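You operate a simulated robot arm through the tools that you are given. There is no shell and no other tool. Be economical: measure what you need, move in short steps, check, and stop when the job is done.

Carry out the task below with a simulated robot arm. There is one attempt and no reset: what you move stays moved.

JOB
Put the small radio on watch on 145.325 MHz, hiss silenced, volume at 4.
Fine: switch it on; raise the squelch just till HISS goes, a mark more at most; leave the big radio alone.

Only the result counts: the job must be done as asked and must still hold three seconds after the hand-in. Knocking over, shifting, dropping, spilling or breaking anything else fails it.

ROBOT AND FRAMES
A 7-joint arm with a two-finger gripper, on a carriage that runs on a rail from [0.579, 0.431] to [-1.33, -0.99] (x, y) and turns from -165 to 167 degrees about z. Base frame: it is fixed where the carriage stands at the start and does not move with it; the origin is on the floor, on the carriage's upright axis, x ahead of it, y to its left, z up. Units: m, degrees, N and s.
Its first joint turns from -149.0 to 149.0 degrees. Places, roughly: attenuator button [0.9, -0.3, 0.8]; big radio power button [0.9, -0.3, 0.9]; big radio volume knob [1, -0.3, 0.8]; drive knob [0.8, -0.4, 0.8]; eighty metre button [0.8, -0.4, 0.9]; fifteen metre button [0.8, -0.4, 0.9]; forty metre button [0.8, -0.4, 0.9]; gain knob [1, -0.3, 0.8]; main dial [0.9, -0.4, 0.8]; mode button [0.9, -0.3, 0.9]; notch knob [0.9, -0.3, 0.8]; send button [0.9, -0.4, 0.9]; small radio [1.1, -0.4, 1]; small radio store button [1, -0.3, 0.9]; small radio volume knob [0.9, -0.3, 1]; speed knob [0.8, -0.4, 0.8]. Payload 2.45 kg.
The tool frame sits at the grasp point between the pads (the TCP): z along the fingers, y along the line on which they close. The tips reach 0.026 m beyond it. Largest opening 0.096 m; the body of the gripper starts 0.069 m behind the TCP.
Orientation is told as [roll, pitch, yaw] about the base's x, y, z axes, in that order, counted from this pose: with the fingers straight down and closing along the base's y, the tool's x points along the base's -x, its y along +y and its z along -z.

CONTROLS
- The arm moves only by the tool send_rows. Its argument "plan" is one flat list of numbers, 7 for each row, row after row: the shift along the tool's x, y, z in units of 20 mm (1.0 is 20 mm), then the turn, a rotation vector about the tool's x, y, z in units of 5 degrees (1.0 is 5 degrees), then the gripper command, from -1 (shut) to 1 (fully open), values between in proportion. In form: [x, y, z, ax, ay, az, grip, x, y, z, ax, ay, az, grip, ...]. A call has 1 to 20 rows; each row shifts and turns the commanded pose from where the row before left it, along the tool's axes as they then stand. A call with a number of a shift or a turn outside -1 to 1 is refused whole. Rows are played at 5 a second. More than 0.05 m and 8.6 degrees between two rows, or a gripper value outside its range, and nothing of the call is played. A pose out of reach is approached as far as the arm can. The call stops where the force on the tool passes 40 N (or 10 N more than at its start, if that is more) or the arm is blocked; 0.2 s more then pass. Each finger halts on what it meets, pressing with about 26 N; the grip force reading is that of the motor and also rises with nothing between the fingers. The clock runs only during rows and for 0.2 s after the last one: add rows that do not move to give the fingers time. It gives the time, the measured TCP pose, the force on the tool (base axes), the opening and the grip force at its end, in the units of the frame above (readings bear some noise), with the torque about the TCP (base axes, N m) and any sound that the robot's microphone picked up.
- Cameras (640 x 400 px; columns grow to the right, rows downward): "scene" is now at [0.0371, 0.1378, 1.6137]; the picture's right is [-0.38, -0.92, 0.00], its down [-0.49, 0.20, -0.85] and it looks along [0.78, -0.32, -0.53] (base axes); focal length 254 px, centre (320, 200). "wrist" rides on the gripper at [0.082, 0.003, -0.098] in the tool frame; the picture's right is [-0.04, 1.00, 0.00], its down [-0.73, -0.03, -0.68] and it looks along [-0.68, -0.03, 0.73] (tool axes); focal length 256 px, centre (320, 200). There is no depth. A picture from a camera that has moved, and an enlarged one, comes with that camera's place and axes in the base frame and with its lens.
- snapshot(camera): a new picture of that camera. No time passes.
- raise_lower(by): slides the trunk up (or, below 0, down) by that many m; the arm and the scene camera ride with it, the base frame stays. It gives what a move gives, with no picture.
- roll_base(legs): drives the robot by 1 to 6 legs, each [ahead, left, turn to the left] in m, m and degrees, along the robot's own axes; the way and the turn of a leg run together, so that a leg with both is an arc; at most 1.5 m and 180 degrees a leg. The arm and the cameras ride along, it lands a little off, and it stops where it bumps. It keeps to its track: a leg is cut to what the track allows. It gives what a move gives.
- turn_head(pan, tilt): turns the head with the scene camera to pan (to the left, within 155 degrees either way) and tilt (down, from -29 to 69), counted from straight ahead of the robot. It gives what a move gives.
- zoom(camera, box): a new picture of the part [left, top, right, bottom] of that camera's present view, enlarged. No time passes.
- hand_in(): hands the job in; it is judged then, once.

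Go step by step. Nothing tells you exact positions but the pictures and the camera data: compare them with the known pose of the tool, close in by small moves and look again before you grip or let go. The budget is 120 turns and 78 pictures, counting those below and the enlarged ones. Unless the task says otherwise, let go and move clear before handing in, and close with one line.

The tools are called after "Emit:" as a command line: name --argument value ..., lists and objects as JSON in quotes. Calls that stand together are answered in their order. send_rows: Moves the arm, as the interface text tells. Its arguments: {"type":"object","properties":{"plan":{"type":"array","items":{"type":"number"}}},"required":["plan"]} The other tools are called the same way: raise_lower (by) slides the trunk up or down; roll_base (legs) drives the base; turn_head (pan, tilt) turns the head that bears the scene camera; snapshot (camera) takes a picture; zoom (camera, box) takes an enlarged picture of a part of a camera's view; hand_in () hands the job in.

At the start:

```text
clock: 0.0
eef_pos: [0.8937, -0.1877, 1.1497]
tool_rot: [0.0, -0.1, 0.0]
wrist_force: [0.4, -0.2, -0.3]
ft_torque: [0.01, 0.03, -0.01]
gripper_width: 0.096
gripper_force: 0.1
trunk travel left (down, up): [-0.6, 0.11]
robot x, y, heading: [0.004, 0.0025, -0.2]
head pan, tilt: [-22.6, 32.3]
```

scene: 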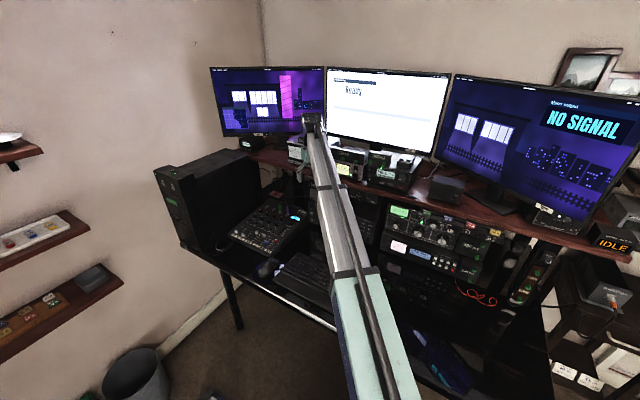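
wrist: 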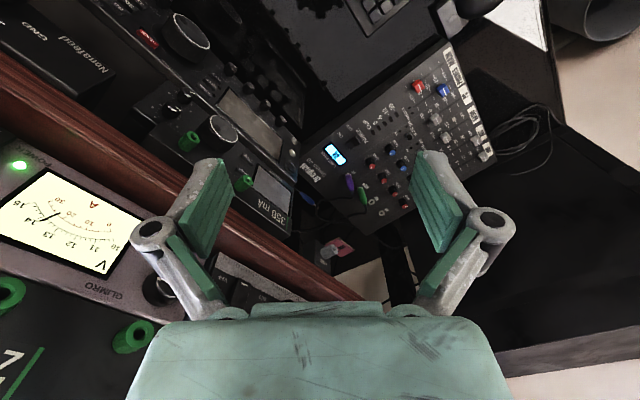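

The arm hides part of the desk; I see radios on and under the shelf. I'll zoom in to find the small radio.

Emit:
zoom --camera "scene" --box '[280, 120, 480, 245]'

Emit:
zoom --camera "scene" --box '[370, 190, 530, 290]'

```text
3.20 times, centred on (380, 182) of scene
camera zoom: at [0.0371, 0.1378, 1.6137], right [-0.38, -0.92, 0.0], down [-0.49, 0.2, -0.85], along [0.78, -0.32, -0.53], focal length 813 px, centre (128, 256)
```

zoom: 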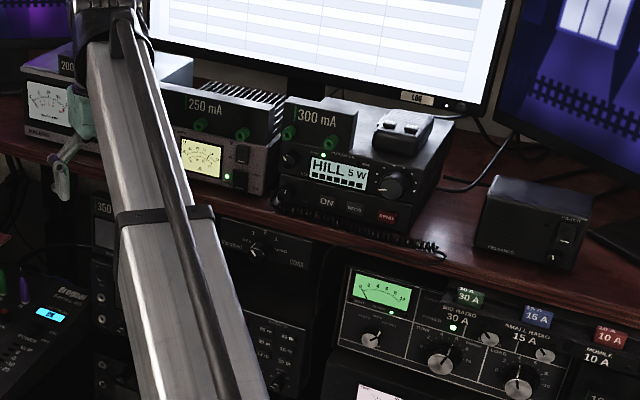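

```text
4.00 times, centred on (450, 240) of scene
camera zoom: at [0.0371, 0.1378, 1.6137], right [-0.38, -0.92, 0.0], down [-0.49, 0.2, -0.85], along [0.78, -0.32, -0.53], focal length 1016 px, centre (-200, 40)
```

zoom: 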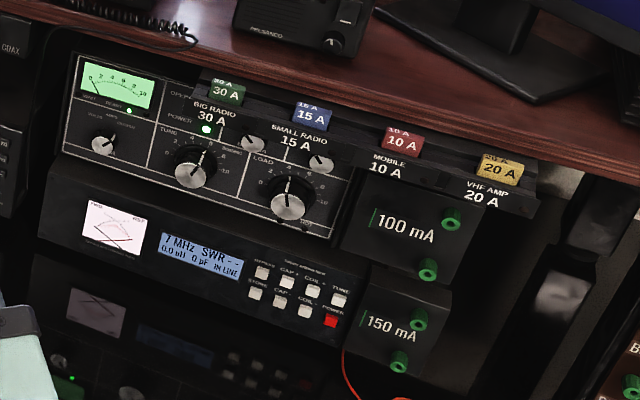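

The small radio must be hidden behind the arm, around or under the shelf. I'll look closer through the wrist camera.

Emit:
zoom --camera "wrist" --box '[100, 0, 340, 150]'

Emit:
zoom --camera "wrist" --box '[130, 90, 450, 290]'

```text
2.67 times, centred on (220, 75) of wrist
camera zoom: at [0.8128, -0.1837, 1.2474], right [0.04, 1.0, 0.0], down [0.73, -0.03, 0.68], along [0.68, -0.03, -0.73], focal length 683 px, centre (587, 533)
```

zoom: 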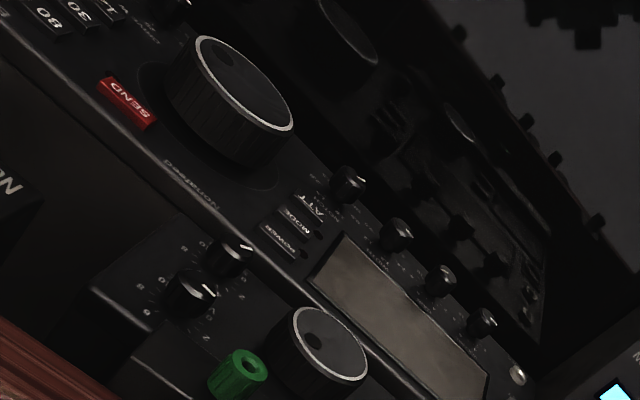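

```text
2.00 times, centred on (290, 190) of wrist
camera zoom: at [0.8128, -0.1837, 1.2474], right [0.04, 1.0, 0.0], down [0.73, -0.03, 0.68], along [0.68, -0.03, -0.73], focal length 512 px, centre (380, 220)
```

zoom: 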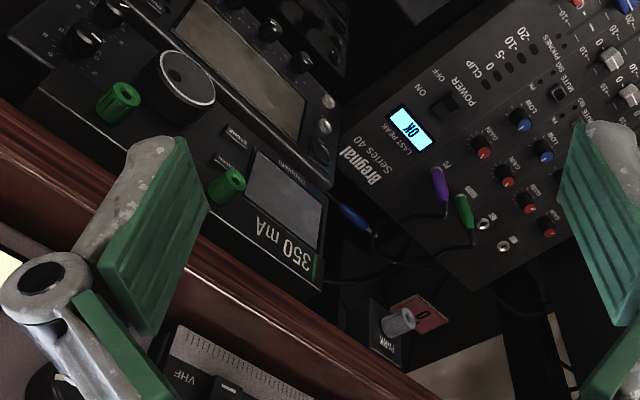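

The small radio sits on top of the big one under the shelf, its panel facing about (-0.6, 0.8). I'll retract the arm, then run along the rail to stand squarely in front of it.

Emit:
send_rows --plan '[1, 0, 0, 0, 0, 0, -1, 1, 0, 0, 0, 0, 0, -1, 1, 0, 0, 0, 0, 0, -1, 1, 0, 0, 0, 0, 0, -1, 1, 0, 0, 0, 0, 0, -1, 1, 0, 0, 0, 0, 0, -1, 1, 0, 0, 0, 0, 0, -1, 1, 0, 0, 0, 0, 0, -1, 1, 0, 0, 0, 0, 0, -1, 1, 0, 0, 0, 0, 0, -1, 1, 0, 0, 0, 0, 0, -1, 1, 0, 0, 0, 0, 0, -1, 1, 0, 0, 0, 0, 0, -1]'

Emit:
roll_base --legs '[[0.4, 0.3, 0], [0, 0, -45]]'

Emit:
turn_head --pan 0 --tilt 40

Emit:
snapshot --camera "scene"

Emit:
snapshot --camera "wrist"

```text
clock: 2.8
eef_pos: [0.6341, -0.1875, 1.1504]
tool_rot: [-0.1, 0.0, 0.1]
wrist_force: [0.2, -0.3, -0.2]
ft_torque: [0.0, -0.04, -0.02]
gripper_width: 0.0
gripper_force: 26.2
trunk travel left (down, up): [-0.6, 0.11]
robot x, y, heading: [-0.0028, 0.0005, -0.2]
head pan, tilt: [-22.6, 32.3]
```

```text
clock: 7.8
eef_pos: [0.7215, -0.2796, 1.1499]
tool_rot: [0.1, 0.0, -44.8]
wrist_force: [0.1, -0.1, -0.2]
ft_torque: [0.02, 0.0, -0.01]
gripper_width: 0.0
gripper_force: 26.3
trunk travel left (down, up): [-0.6, 0.11]
robot x, y, heading: [0.4007, 0.2987, -44.8]
head pan, tilt: [-22.6, 32.3]
```

```text
clock: 8.7
eef_pos: [0.722, -0.2804, 1.1499]
tool_rot: [0.0, 0.1, -44.8]
wrist_force: [0.7, 1.0, 0.3]
ft_torque: [-0.01, 0.0, 0.03]
gripper_width: 0.0
gripper_force: 26.2
trunk travel left (down, up): [-0.6, 0.11]
robot x, y, heading: [0.4037, 0.3013, -44.9]
head pan, tilt: [0.0, 40.0]
```

```text
71 pictures are left
camera scene: at [0.5515, 0.3949, 1.6019], right [-0.71, -0.71, 0.0], down [-0.46, 0.45, -0.77], along [0.54, -0.54, -0.64], focal length 254 px, centre (320, 200)
```

scene: 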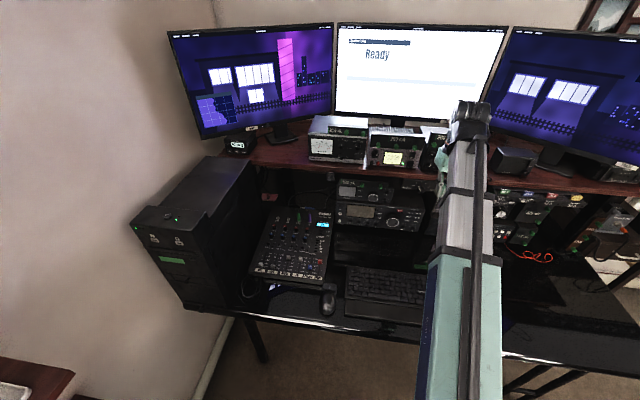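

```text
70 pictures are left
camera wrist: at [0.6667, -0.2201, 1.248], right [0.73, 0.68, 0.0], down [0.5, -0.54, 0.68], along [0.46, -0.5, -0.73], focal length 256 px, centre (320, 200)
```

wrist: 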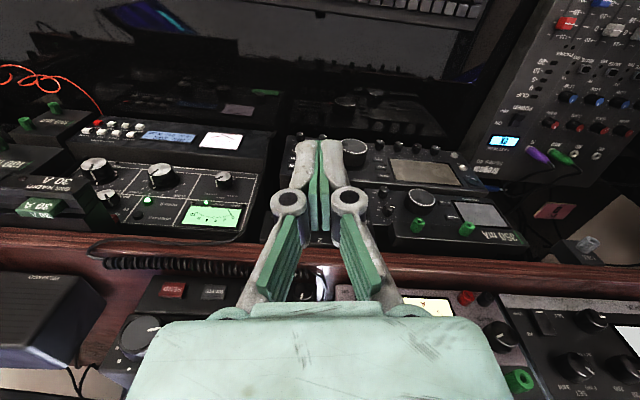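

Now the radios show in the scene view. I zoom in on them.

Emit:
zoom --camera "scene" --box '[325, 170, 437, 240]'

Emit:
zoom --camera "scene" --box '[470, 170, 630, 270]'

Emit:
zoom --camera "scene" --box '[220, 105, 444, 245]'

```text
5.71 times, centred on (381, 205) of scene
camera zoom: at [0.5515, 0.3949, 1.6019], right [-0.71, -0.71, 0.0], down [-0.46, 0.45, -0.77], along [0.54, -0.54, -0.64], focal length 1452 px, centre (-29, 171)
```

zoom: 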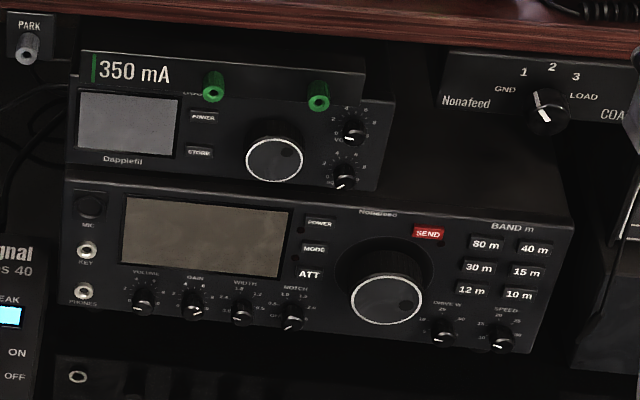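

```text
4.00 times, centred on (550, 220) of scene
camera zoom: at [0.5515, 0.3949, 1.6019], right [-0.71, -0.71, 0.0], down [-0.46, 0.45, -0.77], along [0.54, -0.54, -0.64], focal length 1016 px, centre (-600, 120)
```

zoom: 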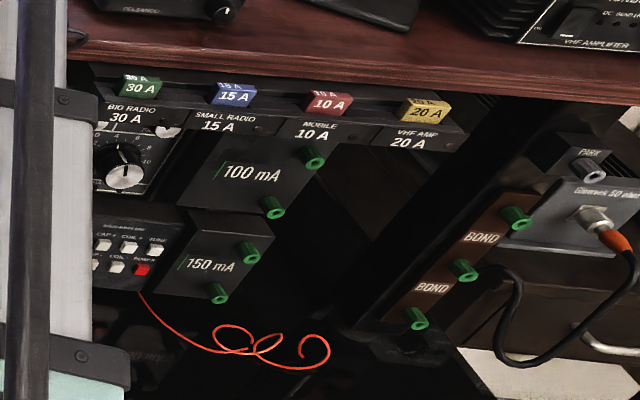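

```text
2.86 times, centred on (332, 175) of scene
camera zoom: at [0.5515, 0.3949, 1.6019], right [-0.71, -0.71, 0.0], down [-0.46, 0.45, -0.77], along [0.54, -0.54, -0.64], focal length 726 px, centre (286, 271)
```

zoom: 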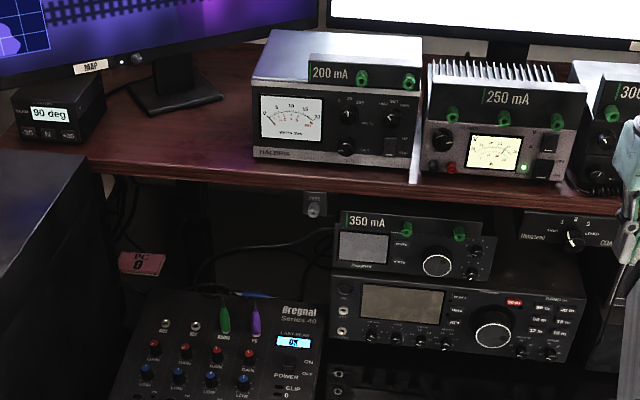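

The small radio (Dapplefil) has display, POWER, STORE, a tuning dial, and two small knobs on the right (volume above, squelch below), and it is off. I'll turn the tool horizontal to face its panel.

Emit:
send_rows --plan '[0, 0, 0, 0, 0, 0.67, -1, 0, 0, 0, 0, 0, 0.67, -1, 0, 0, 0, 0, -1, 0, -1, 0, 0, 0, 0, -1, 0, -1, 0, 0, 0, 0, -1, 0, -1, 0, 0, 0, 0, -1, 0, -1, 0, 0, 0, 0, -1, 0, -1, 0, 0, 0, 0, -1, 0, -1, 0, 0, 0, 0, -1, 0, -1, 0, 0, 0, 0, -1, 0, -1, 0, 0, 0, 0, -1, 0, -1, 0, 0, 0, 0, -1, 0, -1, 0, 0, 0, 0, -1, 0, -1, 0, 0, 0, 0, -1, 0, -1, 0, 0, 0, 0, -1, 0, -1, 0, 0, 0, 0, -1, 0, -1, 0, 0, 0, 0, -1, 0, -1, 0, 0, 0, 0, -1, 0, -1, 0, 0, 0, 0, -1, 0, -1, 0, 0, 0, 0, -1, 0, -1]'

Emit:
snapshot --camera "scene"

Emit:
snapshot --camera "wrist"

```text
clock: 12.9
eef_pos: [0.7436, -0.3352, 1.1679]
tool_rot: [-148.9, -89.8, 97.4]
wrist_force: [-1.0, -0.9, -0.8]
ft_torque: [-0.01, 0.01, -0.02]
gripper_width: 0.0
gripper_force: 25.8
out of reach, approached as far as the arm can: row 14, 15, 16, 17, 18, 19, 20
trunk travel left (down, up): [-0.6, 0.11]
robot x, y, heading: [0.4061, 0.3006, -44.9]
head pan, tilt: [0.0, 40.0]
```

```text
66 pictures are left
camera scene: at [0.5515, 0.395, 1.6019], right [-0.7, -0.71, 0.0], down [-0.46, 0.45, -0.77], along [0.54, -0.54, -0.64], focal length 254 px, centre (320, 200)
```

scene: 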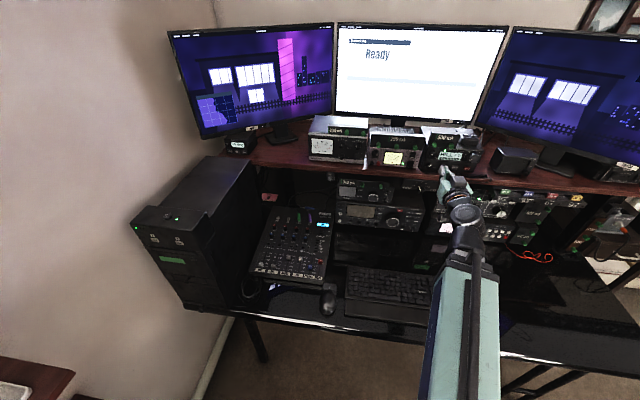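

```text
65 pictures are left
camera wrist: at [0.6848, -0.2559, 1.0852], right [0.78, 0.62, 0.04], down [-0.44, 0.51, 0.73], along [0.43, -0.59, 0.68], focal length 256 px, centre (320, 200)
```

wrist: 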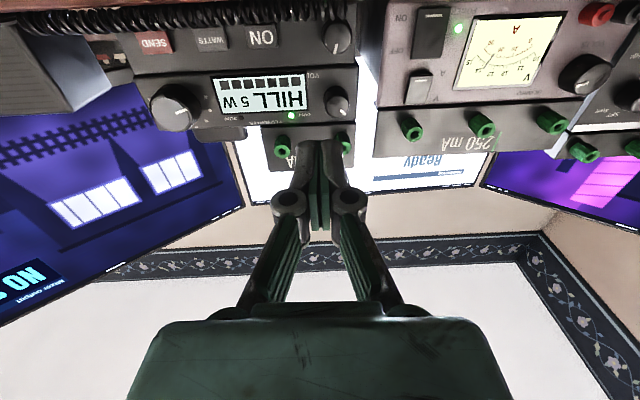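

The tool now faces the panel with the camera below. I move it left along the desk and down to the small radio's height, staying clear of the shelf.

Emit:
send_rows --plan '[0, 0.9, 0, 0, 0, 0, -1, 0, 0.9, 0, 0, 0, 0, -1, 0, 0.9, 0, 0, 0, 0, -1, 0, 0.9, 0, 0, 0, 0, -1, 0, 0.9, 0, 0, 0, 0, -1, 0, 0.9, 0, 0, 0, 0, -1, 0, 0.9, 0, 0, 0, 0, -1, 1, 0, 0, 0, 0, 0, -1, 1, 0, 0, 0, 0, 0, -1, 1, 0, 0, 0, 0, 0, -1, 1, 0, 0, 0, 0, 0, -1, 1, 0, 0, 0, 0, 0, -1, 1, 0, 0, 0, 0, 0, -1, 1, 0, 0, 0, 0, 0, -1, 1, 0, 0, 0, 0, 0, -1, 1, 0, 0, 0, 0, 0, -1, 0.5, 0, 0, 0, 0, 0, -1]'

Emit:
snapshot --camera "wrist"

Emit:
snapshot --camera "scene"

```text
clock: 16.5
eef_pos: [0.8521, -0.2807, 1.0099]
tool_rot: [-6.4, -89.8, -44.5]
wrist_force: [0.1, -1.5, 1.0]
ft_torque: [0.03, -0.01, -0.01]
gripper_width: 0.0
gripper_force: 26.2
out of reach, approached as far as the arm can: row 1, 2, 3, 5, 8, 10, 11, 12, 13, 16, 17
trunk travel left (down, up): [-0.6, 0.11]
robot x, y, heading: [0.404, 0.2981, -44.9]
head pan, tilt: [0.0, 40.0]
```

```text
64 pictures are left
camera wrist: at [0.7933, -0.2028, 0.9282], right [0.78, 0.63, 0.04], down [-0.45, 0.51, 0.74], along [0.44, -0.59, 0.68], focal length 256 px, centre (320, 200)
```

wrist: 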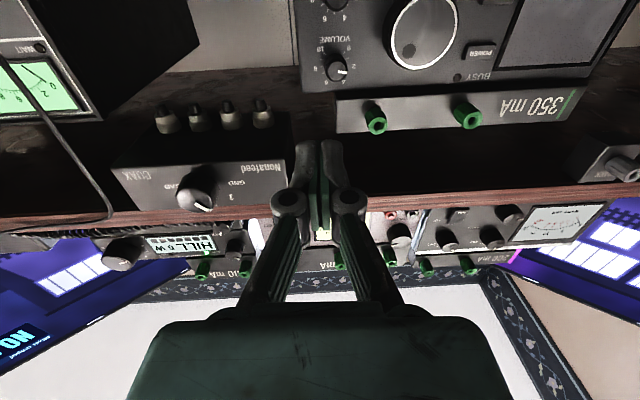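

```text
63 pictures are left
camera scene: at [0.5515, 0.3949, 1.6019], right [-0.7, -0.71, 0.0], down [-0.46, 0.45, -0.77], along [0.54, -0.54, -0.64], focal length 254 px, centre (320, 200)
```

scene: 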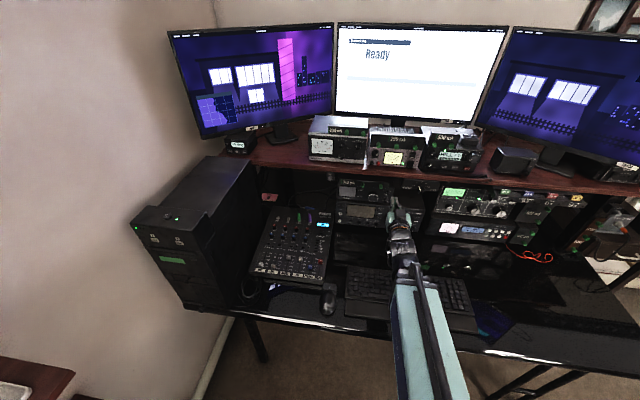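

Triangulating: volume knob tip is about (0.918, -0.343, 0.981), POWER about (1.006, -0.290, 0.978), STORE about 0.035 m below it. I move the closed fingertips in front of POWER.

Emit:
send_rows --plan '[0.85, 0, 0, 0, 0, 0, -1, 0.85, 0, 0, 0, 0, 0, -1, 0, 0.95, 0, 0, 0, 0, -1, 0, 0.95, 0, 0, 0, 0, -1, 0, 0.95, 0, 0, 0, 0, -1, 0, 0.95, 0, 0, 0, 0, -1, 0, 0.95, 0, 0, 0, 0, -1, 0, 0.95, 0, 0, 0, 0, -1, 0, 0, 0.7, 0, 0, 0, -1, 0, 0, 0.7, 0, 0, 0, -1, 0, 0, 0.7, 0, 0, 0, -1]'

Emit:
snapshot --camera "wrist"

Emit:
zoom --camera "scene" --box '[325, 170, 437, 240]'

```text
clock: 18.9
eef_pos: [0.9107, -0.2837, 0.9614]
tool_rot: [7.5, -85.9, -54.8]
wrist_force: [0.1, -0.5, -0.7]
ft_torque: [0.01, 0.01, 0.0]
gripper_width: 0.0
gripper_force: 25.2
out of reach, approached as far as the arm can: row 1, 2, 3, 4, 5, 7, 8, 9
trunk travel left (down, up): [-0.6, 0.11]
robot x, y, heading: [0.4044, 0.3035, -44.7]
head pan, tilt: [0.0, 40.0]
```

```text
62 pictures are left
camera wrist: at [0.8437, -0.204, 0.8862], right [0.74, 0.67, 0.05], down [-0.45, 0.44, 0.78], along [0.5, -0.6, 0.63], focal length 256 px, centre (320, 200)
```

wrist: 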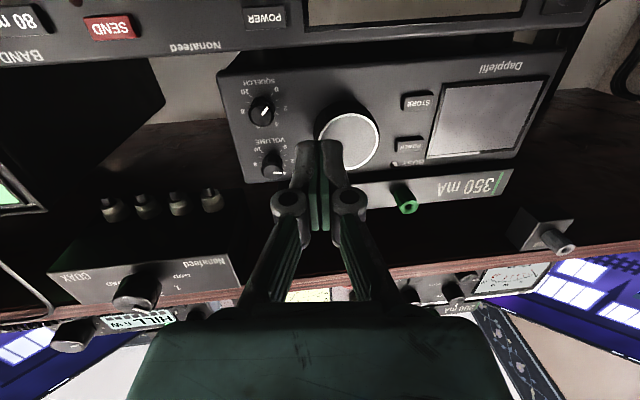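

```text
5.71 times, centred on (381, 205) of scene
camera zoom: at [0.5515, 0.395, 1.6019], right [-0.7, -0.71, 0.0], down [-0.46, 0.45, -0.77], along [0.54, -0.54, -0.64], focal length 1452 px, centre (-29, 171)
```

zoom: 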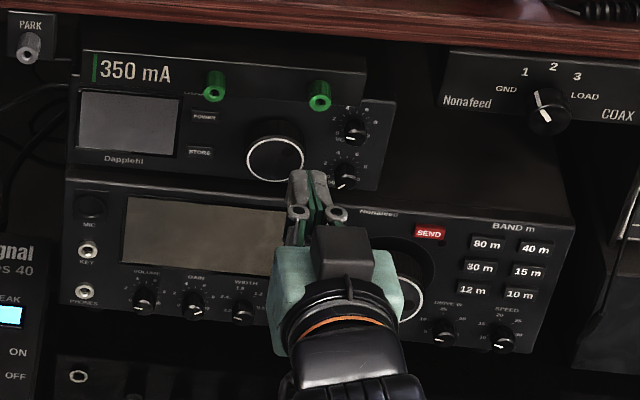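

The wrist is too close to the carriage, so lateral moves get cut short. I'll turn left a bit and run back along the rail 0.28 m, so the arm reaches at longer range.

Emit:
roll_base --legs '[[0, 0, 20], [-0.133, -0.246, 0]]'

Emit:
snapshot --camera "wrist"

```text
clock: 21.9
eef_pos: [0.8518, -0.2473, 0.961]
tool_rot: [7.3, -86.0, -35.4]
wrist_force: [0.7, -0.3, -0.5]
ft_torque: [0.03, 0.01, 0.0]
gripper_width: 0.0001
gripper_force: 25.4
trunk travel left (down, up): [-0.6, 0.11]
robot x, y, heading: [0.1793, 0.1351, -25.4]
head pan, tilt: [0.0, 40.0]
```

```text
60 pictures are left
camera wrist: at [0.7626, -0.1945, 0.8862], right [0.47, 0.88, 0.05], down [-0.57, 0.26, 0.78], along [0.67, -0.39, 0.63], focal length 256 px, centre (320, 200)
```

wrist: 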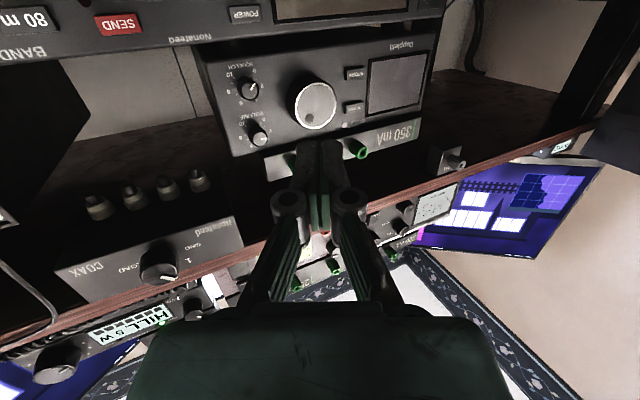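

There's good room now. I square the tool to the panel, then shift left toward POWER.

Emit:
send_rows --plan '[0, 0, 0, 0.93, -0.16, -0.12, -1, 0, 0, 0, 0.93, -0.16, -0.12, -1, 0, 0, 0, 0.93, -0.16, -0.12, -1, 0, 0, 0, 0.93, -0.16, -0.12, -1, 0, 0, 0, 0.93, -0.16, -0.12, -1, -0.15, 0.93, 0, 0, 0, 0, -1, -0.15, 0.93, 0, 0, 0, 0, -1, -0.15, 0.93, 0, 0, 0, 0, -1, -0.15, 0.93, 0, 0, 0, 0, -1, -0.15, 0.93, 0, 0, 0, 0, -1, 0, 0, 0.9, 0, 0, 0, -1, 0, 0, 0.9, 0, 0, 0, -1]'

Emit:
snapshot --camera "wrist"

Emit:
zoom --camera "scene" --box '[200, 130, 440, 280]'

```text
clock: 24.5
eef_pos: [0.8945, -0.2065, 0.9595]
tool_rot: [-27.7, -79.4, 3.9]
wrist_force: [-0.6, 0.0, 0.3]
ft_torque: [0.0, 0.02, 0.01]
gripper_width: 0.0
gripper_force: 26.6
out of reach, approached as far as the arm can: row 1, 2, 3, 4, 5, 6, 7, 8, 9, 10, 11, 12
trunk travel left (down, up): [-0.6, 0.11]
robot x, y, heading: [0.1789, 0.1332, -25.4]
head pan, tilt: [0.0, 40.0]
```

```text
59 pictures are left
camera wrist: at [0.791, -0.1637, 0.8939], right [0.4, 0.91, -0.05], down [-0.49, 0.26, 0.83], along [0.77, -0.31, 0.55], focal length 256 px, centre (320, 200)
```

wrist: 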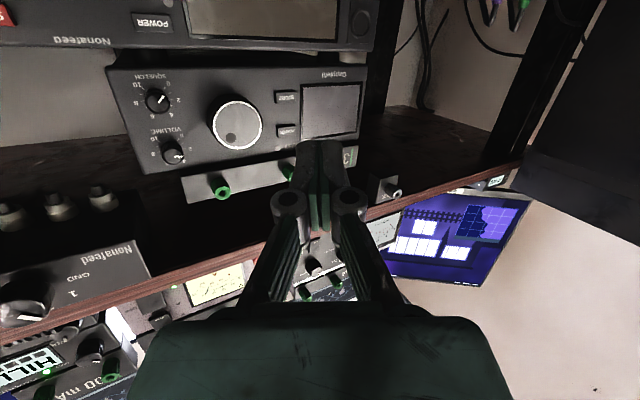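

```text
2.67 times, centred on (320, 205) of scene
camera zoom: at [0.2876, 0.2726, 1.6019], right [-0.43, -0.9, 0.0], down [-0.58, 0.27, -0.77], along [0.69, -0.33, -0.64], focal length 678 px, centre (320, 187)
```

zoom: 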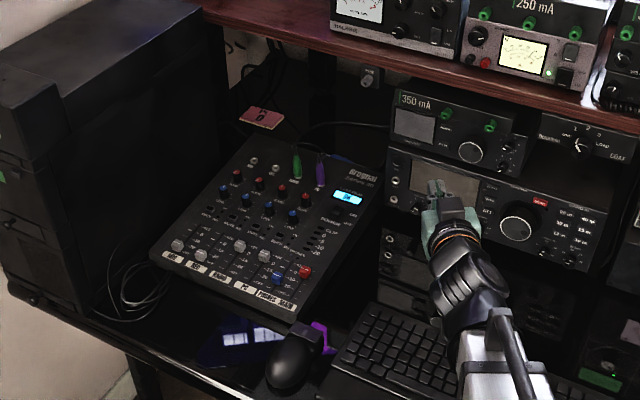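

The tool can't swing level because the forearm slopes down too steeply (shoulder too high). I'll lower the trunk and bring the arm up in stages.

Emit:
raise_lower --by -0.1

Emit:
send_rows --plan '[-1, 0, 0, 0, 0, 0, -1, -1, 0, 0, 0, 0, 0, -1, -1, 0, 0, 0, 0, 0, -1, -1, 0, 0, 0, 0, 0, -1, -1, 0, 0, 0, 0, 0, -1]'

Emit:
raise_lower --by -0.1

Emit:
send_rows --plan '[-1, 0, 0, 0, 0, 0, -1, -1, 0, 0, 0, 0, 0, -1, -1, 0, 0, 0, 0, 0, -1, -1, 0, 0, 0, 0, 0, -1, -1, 0, 0, 0, 0, 0, -1]'

Emit:
raise_lower --by -0.1

Emit:
send_rows --plan '[-1, 0, 0, 0, 0, 0, -1, -1, 0, 0, 0, 0, 0, -1, -1, 0, 0, 0, 0, 0, -1, -1, 0, 0, 0, 0, 0, -1, -1, 0, 0, 0, 0, 0, -1]'

Emit:
snapshot --camera "wrist"

Emit:
snapshot --camera "scene"

```text
clock: 25.9
eef_pos: [0.8925, -0.2051, 0.8584]
tool_rot: [-27.5, -79.4, 3.8]
wrist_force: [-0.5, 0.6, -0.5]
ft_torque: [-0.01, 0.0, 0.02]
gripper_width: 0.0
gripper_force: 26.1
trunk travel left (down, up): [-0.5, 0.21]
robot x, y, heading: [0.1793, 0.136, -25.3]
head pan, tilt: [0.0, 40.0]
```

```text
clock: 27.1
eef_pos: [0.9076, -0.2039, 0.9317]
tool_rot: [-27.4, -79.4, 3.7]
wrist_force: [0.4, -0.7, -0.6]
ft_torque: [0.03, -0.02, 0.0]
gripper_width: 0.0001
gripper_force: 25.5
out of reach, approached as far as the arm can: row 1, 2, 3
trunk travel left (down, up): [-0.5, 0.21]
robot x, y, heading: [0.1794, 0.1337, -25.3]
head pan, tilt: [0.0, 40.0]
```

```text
clock: 28.0
eef_pos: [0.9049, -0.2047, 0.8594]
tool_rot: [-29.0, -80.1, 5.2]
wrist_force: [-1.2, 0.9, 15.0]
ft_torque: [0.88, 1.71, -0.01]
gripper_width: 0.0
gripper_force: 26.4
trunk travel left (down, up): [-0.423, 0.287]
robot x, y, heading: [0.1779, 0.136, -25.0]
head pan, tilt: [0.0, 40.0]
stopped: the force on the tool passed its limit at 50 N (the readings are from after the stop); the commanded pose is now the measured one
```

```text
clock: 29.2
eef_pos: [0.9258, -0.2036, 0.9555]
tool_rot: [-28.5, -79.9, 4.8]
wrist_force: [0.4, 0.4, -0.2]
ft_torque: [-0.01, 0.01, 0.01]
gripper_width: 0.0
gripper_force: 26.2
trunk travel left (down, up): [-0.423, 0.287]
robot x, y, heading: [0.1801, 0.1337, -25.3]
head pan, tilt: [0.0, 40.0]
```

```text
clock: 30.6
eef_pos: [0.9246, -0.2031, 0.8608]
tool_rot: [-29.9, -80.3, 6.2]
wrist_force: [5.5, -3.0, 40.5]
ft_torque: [1.98, 4.08, 0.02]
gripper_width: 0.0
gripper_force: 26.3
trunk travel left (down, up): [-0.323, 0.387]
robot x, y, heading: [0.1797, 0.1339, -25.3]
head pan, tilt: [0.0, 40.0]
```

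```text
clock: 31.8
eef_pos: [0.945, -0.1995, 0.9521]
tool_rot: [-28.5, -79.9, 4.7]
wrist_force: [-0.7, 0.2, -0.3]
ft_torque: [0.01, 0.01, -0.02]
gripper_width: 0.0
gripper_force: 26.0
trunk travel left (down, up): [-0.323, 0.387]
robot x, y, heading: [0.179, 0.1316, -25.3]
head pan, tilt: [0.0, 40.0]
```

```text
57 pictures are left
camera wrist: at [0.843, -0.1573, 0.8862], right [0.4, 0.91, -0.04], down [-0.49, 0.26, 0.83], along [0.77, -0.31, 0.56], focal length 256 px, centre (320, 200)
```

wrist: 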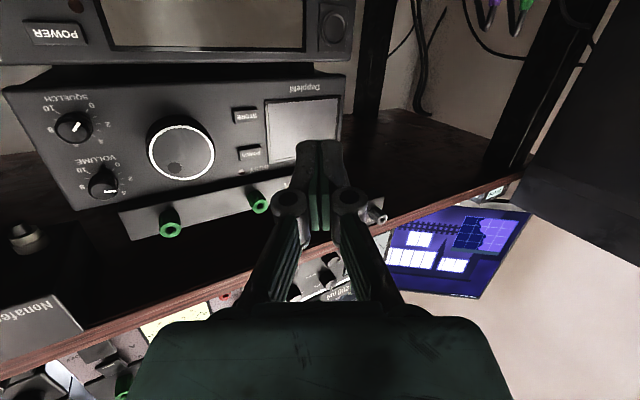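

```text
56 pictures are left
camera scene: at [0.2877, 0.2722, 1.3249], right [-0.43, -0.9, 0.0], down [-0.58, 0.27, -0.77], along [0.69, -0.33, -0.64], focal length 254 px, centre (320, 200)
```

scene: 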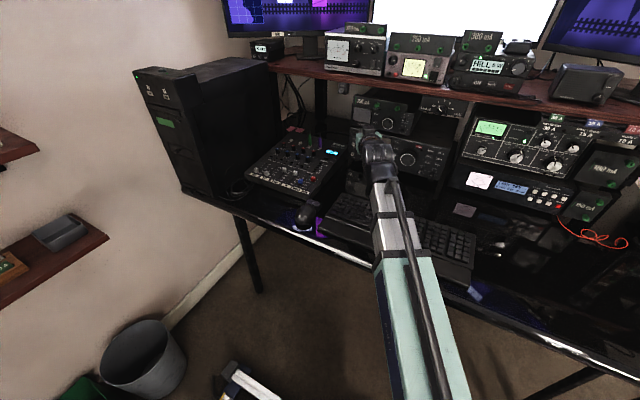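

Something under the wrist was touched while lowering (likely the mixer); I'll look at it and stay higher from here. I now try to square the tool up again.

Emit:
zoom --camera "scene" --box '[230, 110, 390, 210]'

Emit:
send_rows --plan '[0, 0, 0, 0.9, -0.3, 0.08, -1, 0, 0, 0, 0.9, -0.3, 0.08, -1, 0, 0, 0, 0.9, -0.3, 0.08, -1, 0, 0, 0, 0.9, -0.3, 0.08, -1, 0, 0, 0, 0.9, -0.3, 0.08, -1, 0, 0, 0, 0.9, -0.3, 0.08, -1]'

Emit:
snapshot --camera "wrist"

```text
4.00 times, centred on (310, 160) of scene
camera zoom: at [0.2877, 0.2722, 1.3249], right [-0.43, -0.9, 0.0], down [-0.58, 0.27, -0.77], along [0.69, -0.33, -0.64], focal length 1016 px, centre (360, 360)
```

zoom: 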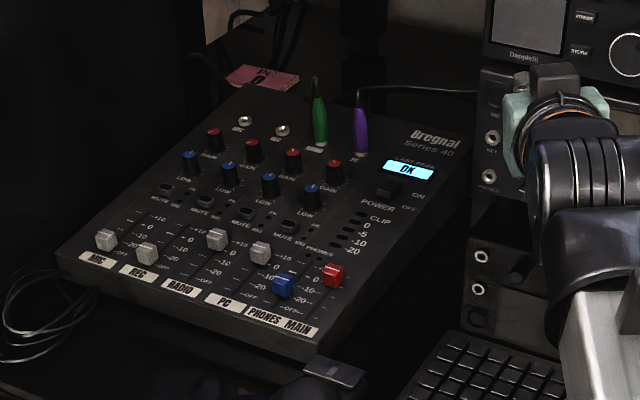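

```text
clock: 33.1
eef_pos: [0.944, -0.2012, 0.9539]
tool_rot: [-121.8, -85.4, 71.3]
wrist_force: [0.2, -0.8, -0.2]
ft_torque: [-0.01, -0.03, -0.01]
gripper_width: 0.0
gripper_force: 25.7
trunk travel left (down, up): [-0.323, 0.387]
robot x, y, heading: [0.181, 0.1331, -25.2]
head pan, tilt: [0.0, 40.0]
```

```text
54 pictures are left
camera wrist: at [0.8816, -0.1299, 0.8672], right [0.77, 0.64, -0.03], down [-0.44, 0.56, 0.7], along [0.46, -0.53, 0.71], focal length 256 px, centre (320, 200)
```

wrist: 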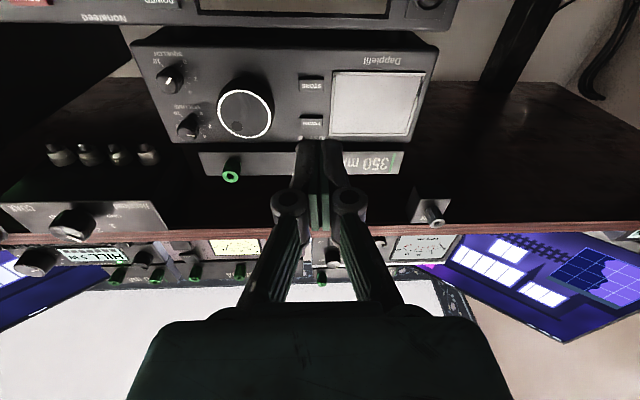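

Now square to the panel and fully reachable; POWER re-measures at (1.008, -0.288, 0.977). I align the closed tips and come close.

Emit:
send_rows --plan '[-0.5, -0.17, 0, 0, 0.24, 0.2, -1, -0.5, -0.17, 0, 0, 0.24, 0.2, -1, 0, 0, 0.8, 0, 0, 0, -1, 0, 0, 0.8, 0, 0, 0, -1, 0, 0, 0.8, 0, 0, 0, -1, 0, 0, 0.8, 0, 0, 0, -1]'

Emit:
snapshot --camera "wrist"

Emit:
zoom --camera "scene" --box '[340, 80, 460, 155]'

```text
clock: 34.5
eef_pos: [0.9762, -0.2542, 0.9748]
tool_rot: [-89.3, -88.0, 38.7]
wrist_force: [-0.5, 0.2, 0.0]
ft_torque: [-0.03, 0.0, 0.03]
gripper_width: 0.0
gripper_force: 25.9
trunk travel left (down, up): [-0.323, 0.387]
robot x, y, heading: [0.1784, 0.1344, -25.2]
head pan, tilt: [0.0, 40.0]
```

```text
53 pictures are left
camera wrist: at [0.9146, -0.1779, 0.8929], right [0.77, 0.64, 0.01], down [-0.43, 0.52, 0.73], along [0.46, -0.57, 0.68], focal length 256 px, centre (320, 200)
```

wrist: 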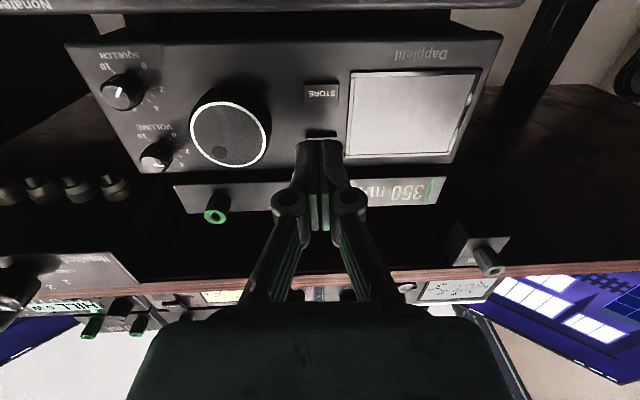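

```text
5.33 times, centred on (400, 118) of scene
camera zoom: at [0.2876, 0.2724, 1.3249], right [-0.43, -0.9, 0.0], down [-0.58, 0.27, -0.77], along [0.69, -0.33, -0.64], focal length 1355 px, centre (-107, 640)
```

zoom: 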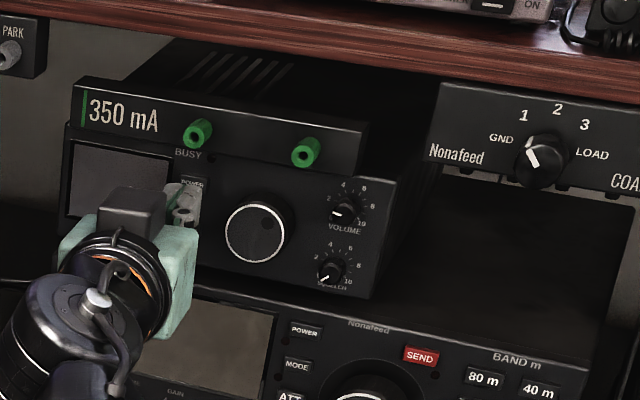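

Tips are right over POWER. I press gently and back off.

Emit:
send_rows --plan '[0, 0, 0.5, 0, 0, 0, -1, 0, 0, 0.4, 0, 0, 0, -1, 0, 0, 0.15, 0, 0, 0, -1, 0, 0, 0.1, 0, 0, 0, -1, 0, 0, 0.05, 0, 0, 0, -1]'

Emit:
zoom --camera "scene" --box '[340, 80, 460, 155]'

```text
clock: 35.8
eef_pos: [0.9937, -0.2719, 0.974]
tool_rot: [-89.9, -88.2, 39.3]
wrist_force: [-1.7, 0.5, -1.0]
ft_torque: [0.01, 0.01, -0.01]
gripper_width: 0.0
gripper_force: 25.8
trunk travel left (down, up): [-0.323, 0.387]
robot x, y, heading: [0.1802, 0.1345, -25.1]
head pan, tilt: [0.0, 40.0]
heard: click
```

```text
5.33 times, centred on (400, 118) of scene
camera zoom: at [0.2875, 0.2724, 1.3249], right [-0.43, -0.9, 0.0], down [-0.58, 0.27, -0.77], along [0.69, -0.33, -0.64], focal length 1355 px, centre (-107, 640)
```

zoom: 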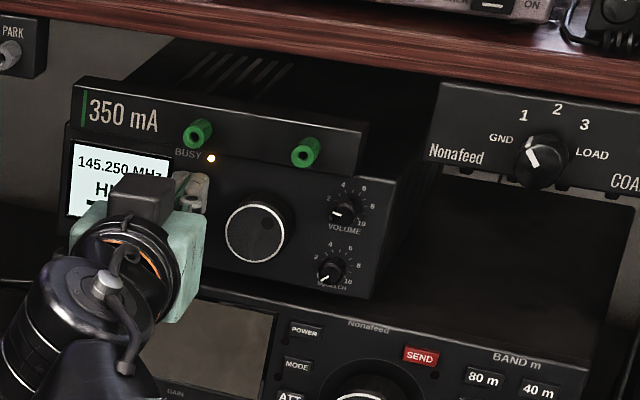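

It clicked on: 145.250 MHz and HISS, with BUSY lit. I back off, open partly and line up with the tuning dial at about (0.956, -0.309, 0.961).

Emit:
send_rows --plan '[0, 0, -1, 0, 0, 0, -1, 0, 0, -1, 0, 0, 0, -1, 0, 0, -1, 0, 0, 0, -1, 0.22, -0.88, 0, 0, 0, 0, 0.21, 0.22, -0.88, 0, 0, 0, 0, 0.21, 0.22, -0.88, 0, 0, 0, 0, 0.21, 0, 0, 0, 0, 0, 0, 0.21]'

Emit:
snapshot --camera "wrist"

Emit:
zoom --camera "scene" --box '[340, 80, 460, 155]'

```text
clock: 37.4
eef_pos: [0.9146, -0.2605, 0.9611]
tool_rot: [-89.4, -88.1, 38.7]
wrist_force: [-0.4, 0.1, 0.2]
ft_torque: [0.0, 0.01, 0.0]
gripper_width: 0.0582
gripper_force: 0.0
trunk travel left (down, up): [-0.323, 0.387]
robot x, y, heading: [0.1805, 0.1321, -25.0]
head pan, tilt: [0.0, 40.0]
```

```text
50 pictures are left
camera wrist: at [0.8516, -0.1836, 0.8786], right [0.77, 0.64, 0.01], down [-0.43, 0.52, 0.73], along [0.46, -0.57, 0.68], focal length 256 px, centre (320, 200)
```

wrist: 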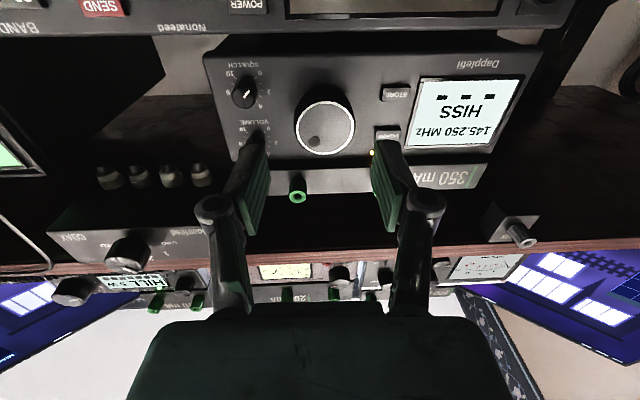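

```text
5.33 times, centred on (400, 118) of scene
camera zoom: at [0.2876, 0.2723, 1.3249], right [-0.43, -0.9, 0.0], down [-0.58, 0.27, -0.77], along [0.69, -0.33, -0.64], focal length 1355 px, centre (-107, 640)
```

zoom: 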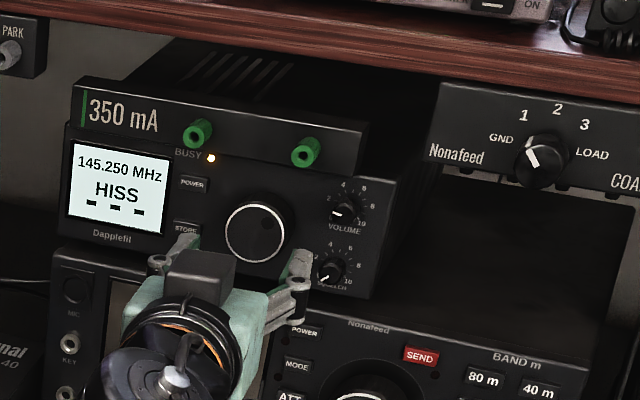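

Dial lines up within 3 mm. I advance over it and close.

Emit:
send_rows --plan '[0, 0.15, 0.6, 0, 0, 0, 0.21, 0, 0, 0.6, 0, 0, 0, 0.21, 0, 0, 0.6, 0, 0, 0, 0.21, 0, 0, 0.6, 0, 0, 0, 0.21, 0, 0, 0, 0, 0, 0, -1, 0, 0, 0, 0, 0, 0, -1]'

Emit:
zoom --camera "scene" --box '[340, 80, 460, 155]'

```text
clock: 38.8
eef_pos: [0.9467, -0.2971, 0.9609]
tool_rot: [-89.2, -88.1, 38.6]
wrist_force: [-4.3, -0.3, -1.3]
ft_torque: [0.16, 0.11, -0.7]
gripper_width: 0.0414
gripper_force: 44.4
trunk travel left (down, up): [-0.323, 0.387]
robot x, y, heading: [0.1787, 0.1341, -25.4]
head pan, tilt: [0.0, 40.0]
```

```text
5.33 times, centred on (400, 118) of scene
camera zoom: at [0.2873, 0.2722, 1.3249], right [-0.43, -0.9, 0.0], down [-0.58, 0.27, -0.77], along [0.69, -0.33, -0.64], focal length 1355 px, centre (-107, 640)
```

zoom: 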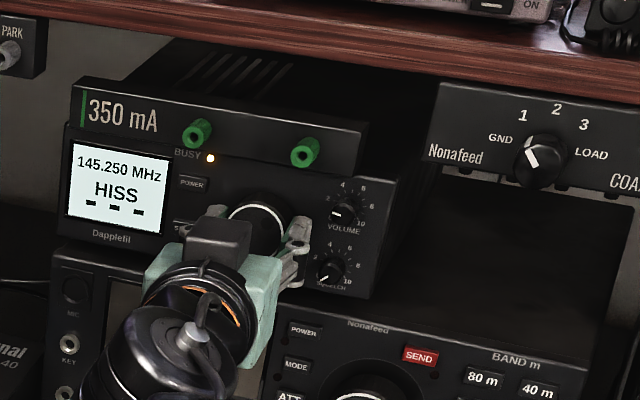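

Dial gripped (41 mm). I turn clockwise 30° and read the effect.

Emit:
send_rows --plan '[0, 0, 0, 0, 0, 1, -1, 0, 0, 0, 0, 0, 1, -1, 0, 0, 0, 0, 0, 1, -1, 0, 0, 0, 0, 0, 1, -1, 0, 0, 0, 0, 0, 1, -1, 0, 0, 0, 0, 0, 1, -1, 0, 0, 0, 0, 0, 0, -1]'

Emit:
zoom --camera "scene" --box '[340, 80, 460, 155]'

```text
clock: 40.4
eef_pos: [0.948, -0.2955, 0.9603]
tool_rot: [89.8, -61.8, -140.5]
wrist_force: [-3.3, -0.6, -10.1]
ft_torque: [0.09, 0.12, -0.06]
gripper_width: 0.0413
gripper_force: 45.1
trunk travel left (down, up): [-0.323, 0.387]
robot x, y, heading: [0.1791, 0.136, -25.2]
head pan, tilt: [0.0, 40.0]
```

```text
5.33 times, centred on (400, 118) of scene
camera zoom: at [0.2881, 0.2717, 1.325], right [-0.43, -0.9, 0.0], down [-0.58, 0.27, -0.77], along [0.69, -0.33, -0.64], focal length 1355 px, centre (-107, 640)
```

zoom: 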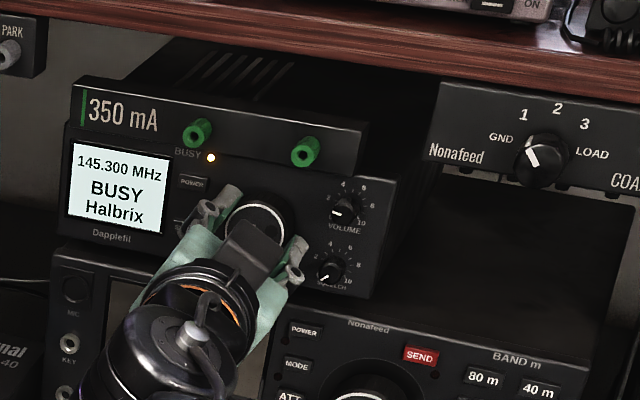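

30° gave +50 kHz, so 15° more should give 145.325.

Emit:
send_rows --plan '[0, 0, 0, 0, 0, 1, -1, 0, 0, 0, 0, 0, 1, -1, 0, 0, 0, 0, 0, 1, -1, 0, 0, 0, 0, 0, 0, -1]'

Emit:
zoom --camera "scene" --box '[340, 80, 460, 155]'

```text
clock: 41.4
eef_pos: [0.9477, -0.2957, 0.9601]
tool_rot: [89.8, -46.9, -140.4]
wrist_force: [-1.9, -0.4, -10.0]
ft_torque: [0.17, 0.13, -0.18]
gripper_width: 0.0414
gripper_force: 45.2
trunk travel left (down, up): [-0.323, 0.387]
robot x, y, heading: [0.178, 0.1361, -25.1]
head pan, tilt: [0.0, 40.0]
```

```text
5.33 times, centred on (400, 118) of scene
camera zoom: at [0.2884, 0.2718, 1.3249], right [-0.43, -0.9, 0.0], down [-0.58, 0.27, -0.77], along [0.69, -0.33, -0.64], focal length 1355 px, centre (-107, 640)
```

zoom: 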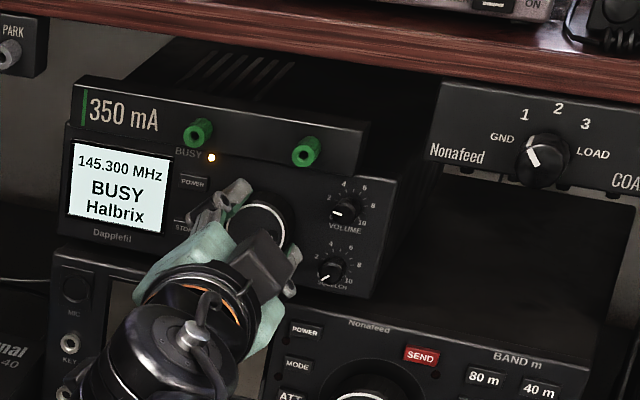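

Still 145.300; I turn 7° more.

Emit:
send_rows --plan '[0, 0, 0, 0, 0, 0.7, -1, 0, 0, 0, 0, 0, 0.7, -1, 0, 0, 0, 0, 0, 0, -1]'

Emit:
zoom --camera "scene" --box '[340, 80, 460, 155]'

```text
clock: 42.1
eef_pos: [0.9485, -0.2967, 0.9617]
tool_rot: [89.9, -39.9, -140.6]
wrist_force: [-1.8, -1.8, -13.9]
ft_torque: [0.03, 0.02, 0.07]
gripper_width: 0.0415
gripper_force: 45.0
trunk travel left (down, up): [-0.323, 0.387]
robot x, y, heading: [0.1788, 0.1359, -25.3]
head pan, tilt: [0.0, 40.0]
```

```text
5.33 times, centred on (400, 118) of scene
camera zoom: at [0.2887, 0.2715, 1.3249], right [-0.43, -0.9, 0.0], down [-0.58, 0.27, -0.77], along [0.69, -0.33, -0.64], focal length 1355 px, centre (-107, 640)
```

zoom: 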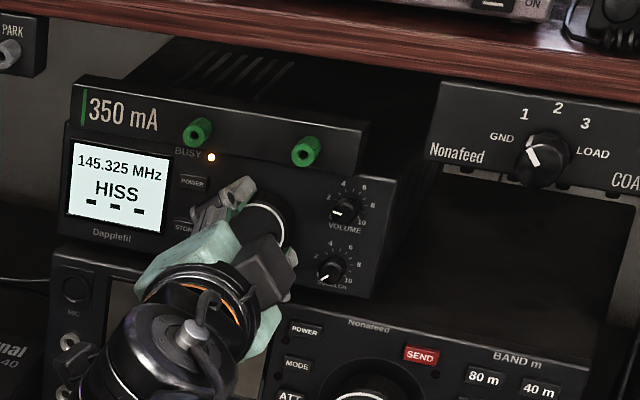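

145.325 shows. I go 4° further in to be off the threshold, release, back off and unwind the wrist.

Emit:
send_rows --plan '[0, 0, 0, 0, 0, 0.8, -1, 0, 0, 0, 0, 0, 0, 0.21, 0, 0, 0, 0, 0, 0, 0.21, 0, 0, -1, 0, 0, 0, 0.21, 0, 0, -1, 0, 0, 0, 0.21, 0, 0, -1, 0, 0, 0, 0.21, 0, 0, 0, 0, 0, -0.93, 0.21, 0, 0, 0, 0, 0, -0.93, 0.21, 0, 0, 0, 0, 0, -0.93, 0.21, 0, 0, 0, 0, 0, -0.93, 0.21, 0, 0, 0, 0, 0, -0.93, 0.21, 0, 0, 0, 0, 0, -0.93, 0.21, 0, 0, 0, 0, 0, -0.93, 0.21, 0, 0, 0, 0, 0, -0.93, 0.21, 0, 0, 0, 0, 0, -0.93, 0.21, 0, 0, 0, 0, 0, -0.93, 0.21, 0, 0, 0, 0, 0, -0.93, 0.21, 0, 0, 0, 0, 0, -0.93, 0.21]'

Emit:
zoom --camera "wrist" --box '[190, 20, 510, 220]'

Emit:
zoom --camera "scene" --box '[345, 85, 425, 135]'

```text
clock: 46.0
eef_pos: [0.9102, -0.2483, 0.962]
tool_rot: [-89.8, -88.2, 39.0]
wrist_force: [-0.7, -0.2, 0.1]
ft_torque: [0.0, 0.01, -0.01]
gripper_width: 0.0579
gripper_force: 0.2
trunk travel left (down, up): [-0.323, 0.387]
robot x, y, heading: [0.1836, 0.1331, -25.4]
head pan, tilt: [0.0, 40.0]
```

```text
2.00 times, centred on (350, 120) of wrist
camera zoom: at [0.848, -0.1721, 0.8798], right [0.77, 0.64, 0.01], down [-0.44, 0.52, 0.73], along [0.46, -0.57, 0.68], focal length 512 px, centre (260, 360)
```

zoom: 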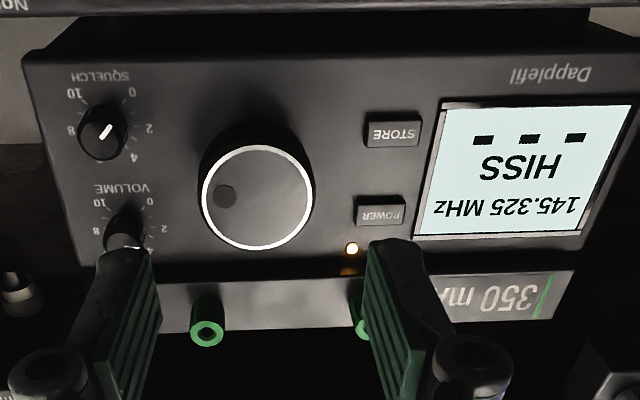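

```text
8.00 times, centred on (385, 110) of scene
camera zoom: at [0.2877, 0.2723, 1.3249], right [-0.43, -0.9, 0.0], down [-0.58, 0.27, -0.77], along [0.69, -0.33, -0.64], focal length 2032 px, centre (-200, 920)
```

zoom: 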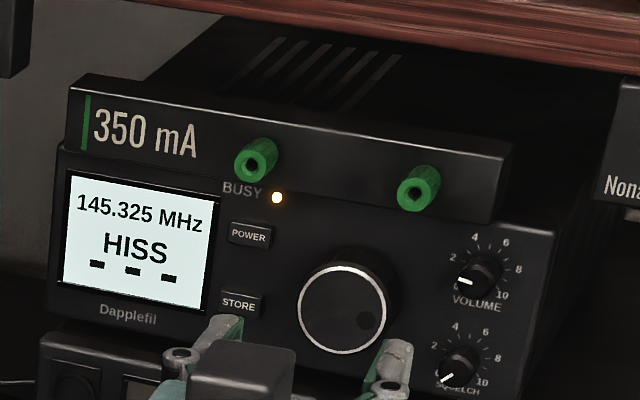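

Volume points near 1.3 and squelch at about 0; scale is 27° per mark. I line up on the volume knob, (L-offset -53 mm, up 19 mm), with a 32 mm opening.

Emit:
send_rows --plan '[-0.32, -0.89, 0, 0, 0, 0, -0.33, -0.32, -0.89, 0, 0, 0, 0, -0.33, -0.32, -0.89, 0, 0, 0, 0, -0.33, 0, 0, 0.7, 0, 0, 0, -0.33, 0, 0, 0.8, 0, 0, 0, -0.33]'

Emit:
zoom --camera "wrist" --box '[190, 20, 510, 220]'

Emit:
zoom --camera "scene" --box '[365, 85, 445, 135]'

```text
clock: 47.1
eef_pos: [0.8876, -0.3054, 0.9834]
tool_rot: [-89.8, -88.4, 39.1]
wrist_force: [-0.3, 0.0, 0.9]
ft_torque: [0.01, 0.0, 0.01]
gripper_width: 0.0319
gripper_force: 0.0
trunk travel left (down, up): [-0.323, 0.387]
robot x, y, heading: [0.1772, 0.1334, -25.4]
head pan, tilt: [0.0, 40.0]
```

```text
2.00 times, centred on (350, 120) of wrist
camera zoom: at [0.8258, -0.2295, 0.9012], right [0.77, 0.63, 0.01], down [-0.44, 0.52, 0.73], along [0.46, -0.57, 0.68], focal length 512 px, centre (260, 360)
```

zoom: 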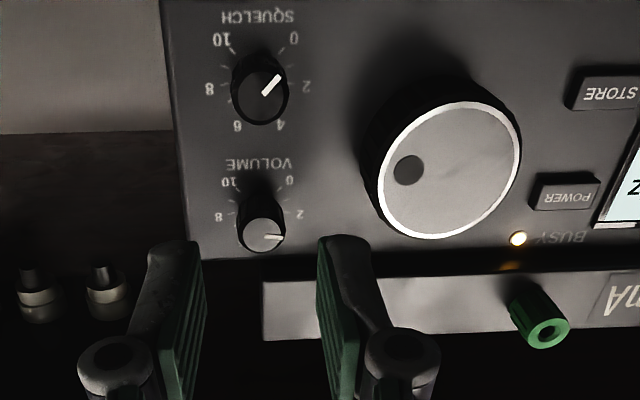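

```text
8.00 times, centred on (405, 110) of scene
camera zoom: at [0.2875, 0.2724, 1.3249], right [-0.43, -0.9, 0.0], down [-0.58, 0.27, -0.77], along [0.69, -0.33, -0.64], focal length 2032 px, centre (-360, 920)
```

zoom: 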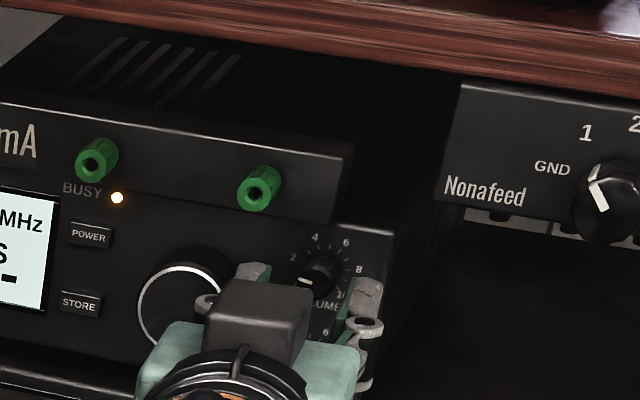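

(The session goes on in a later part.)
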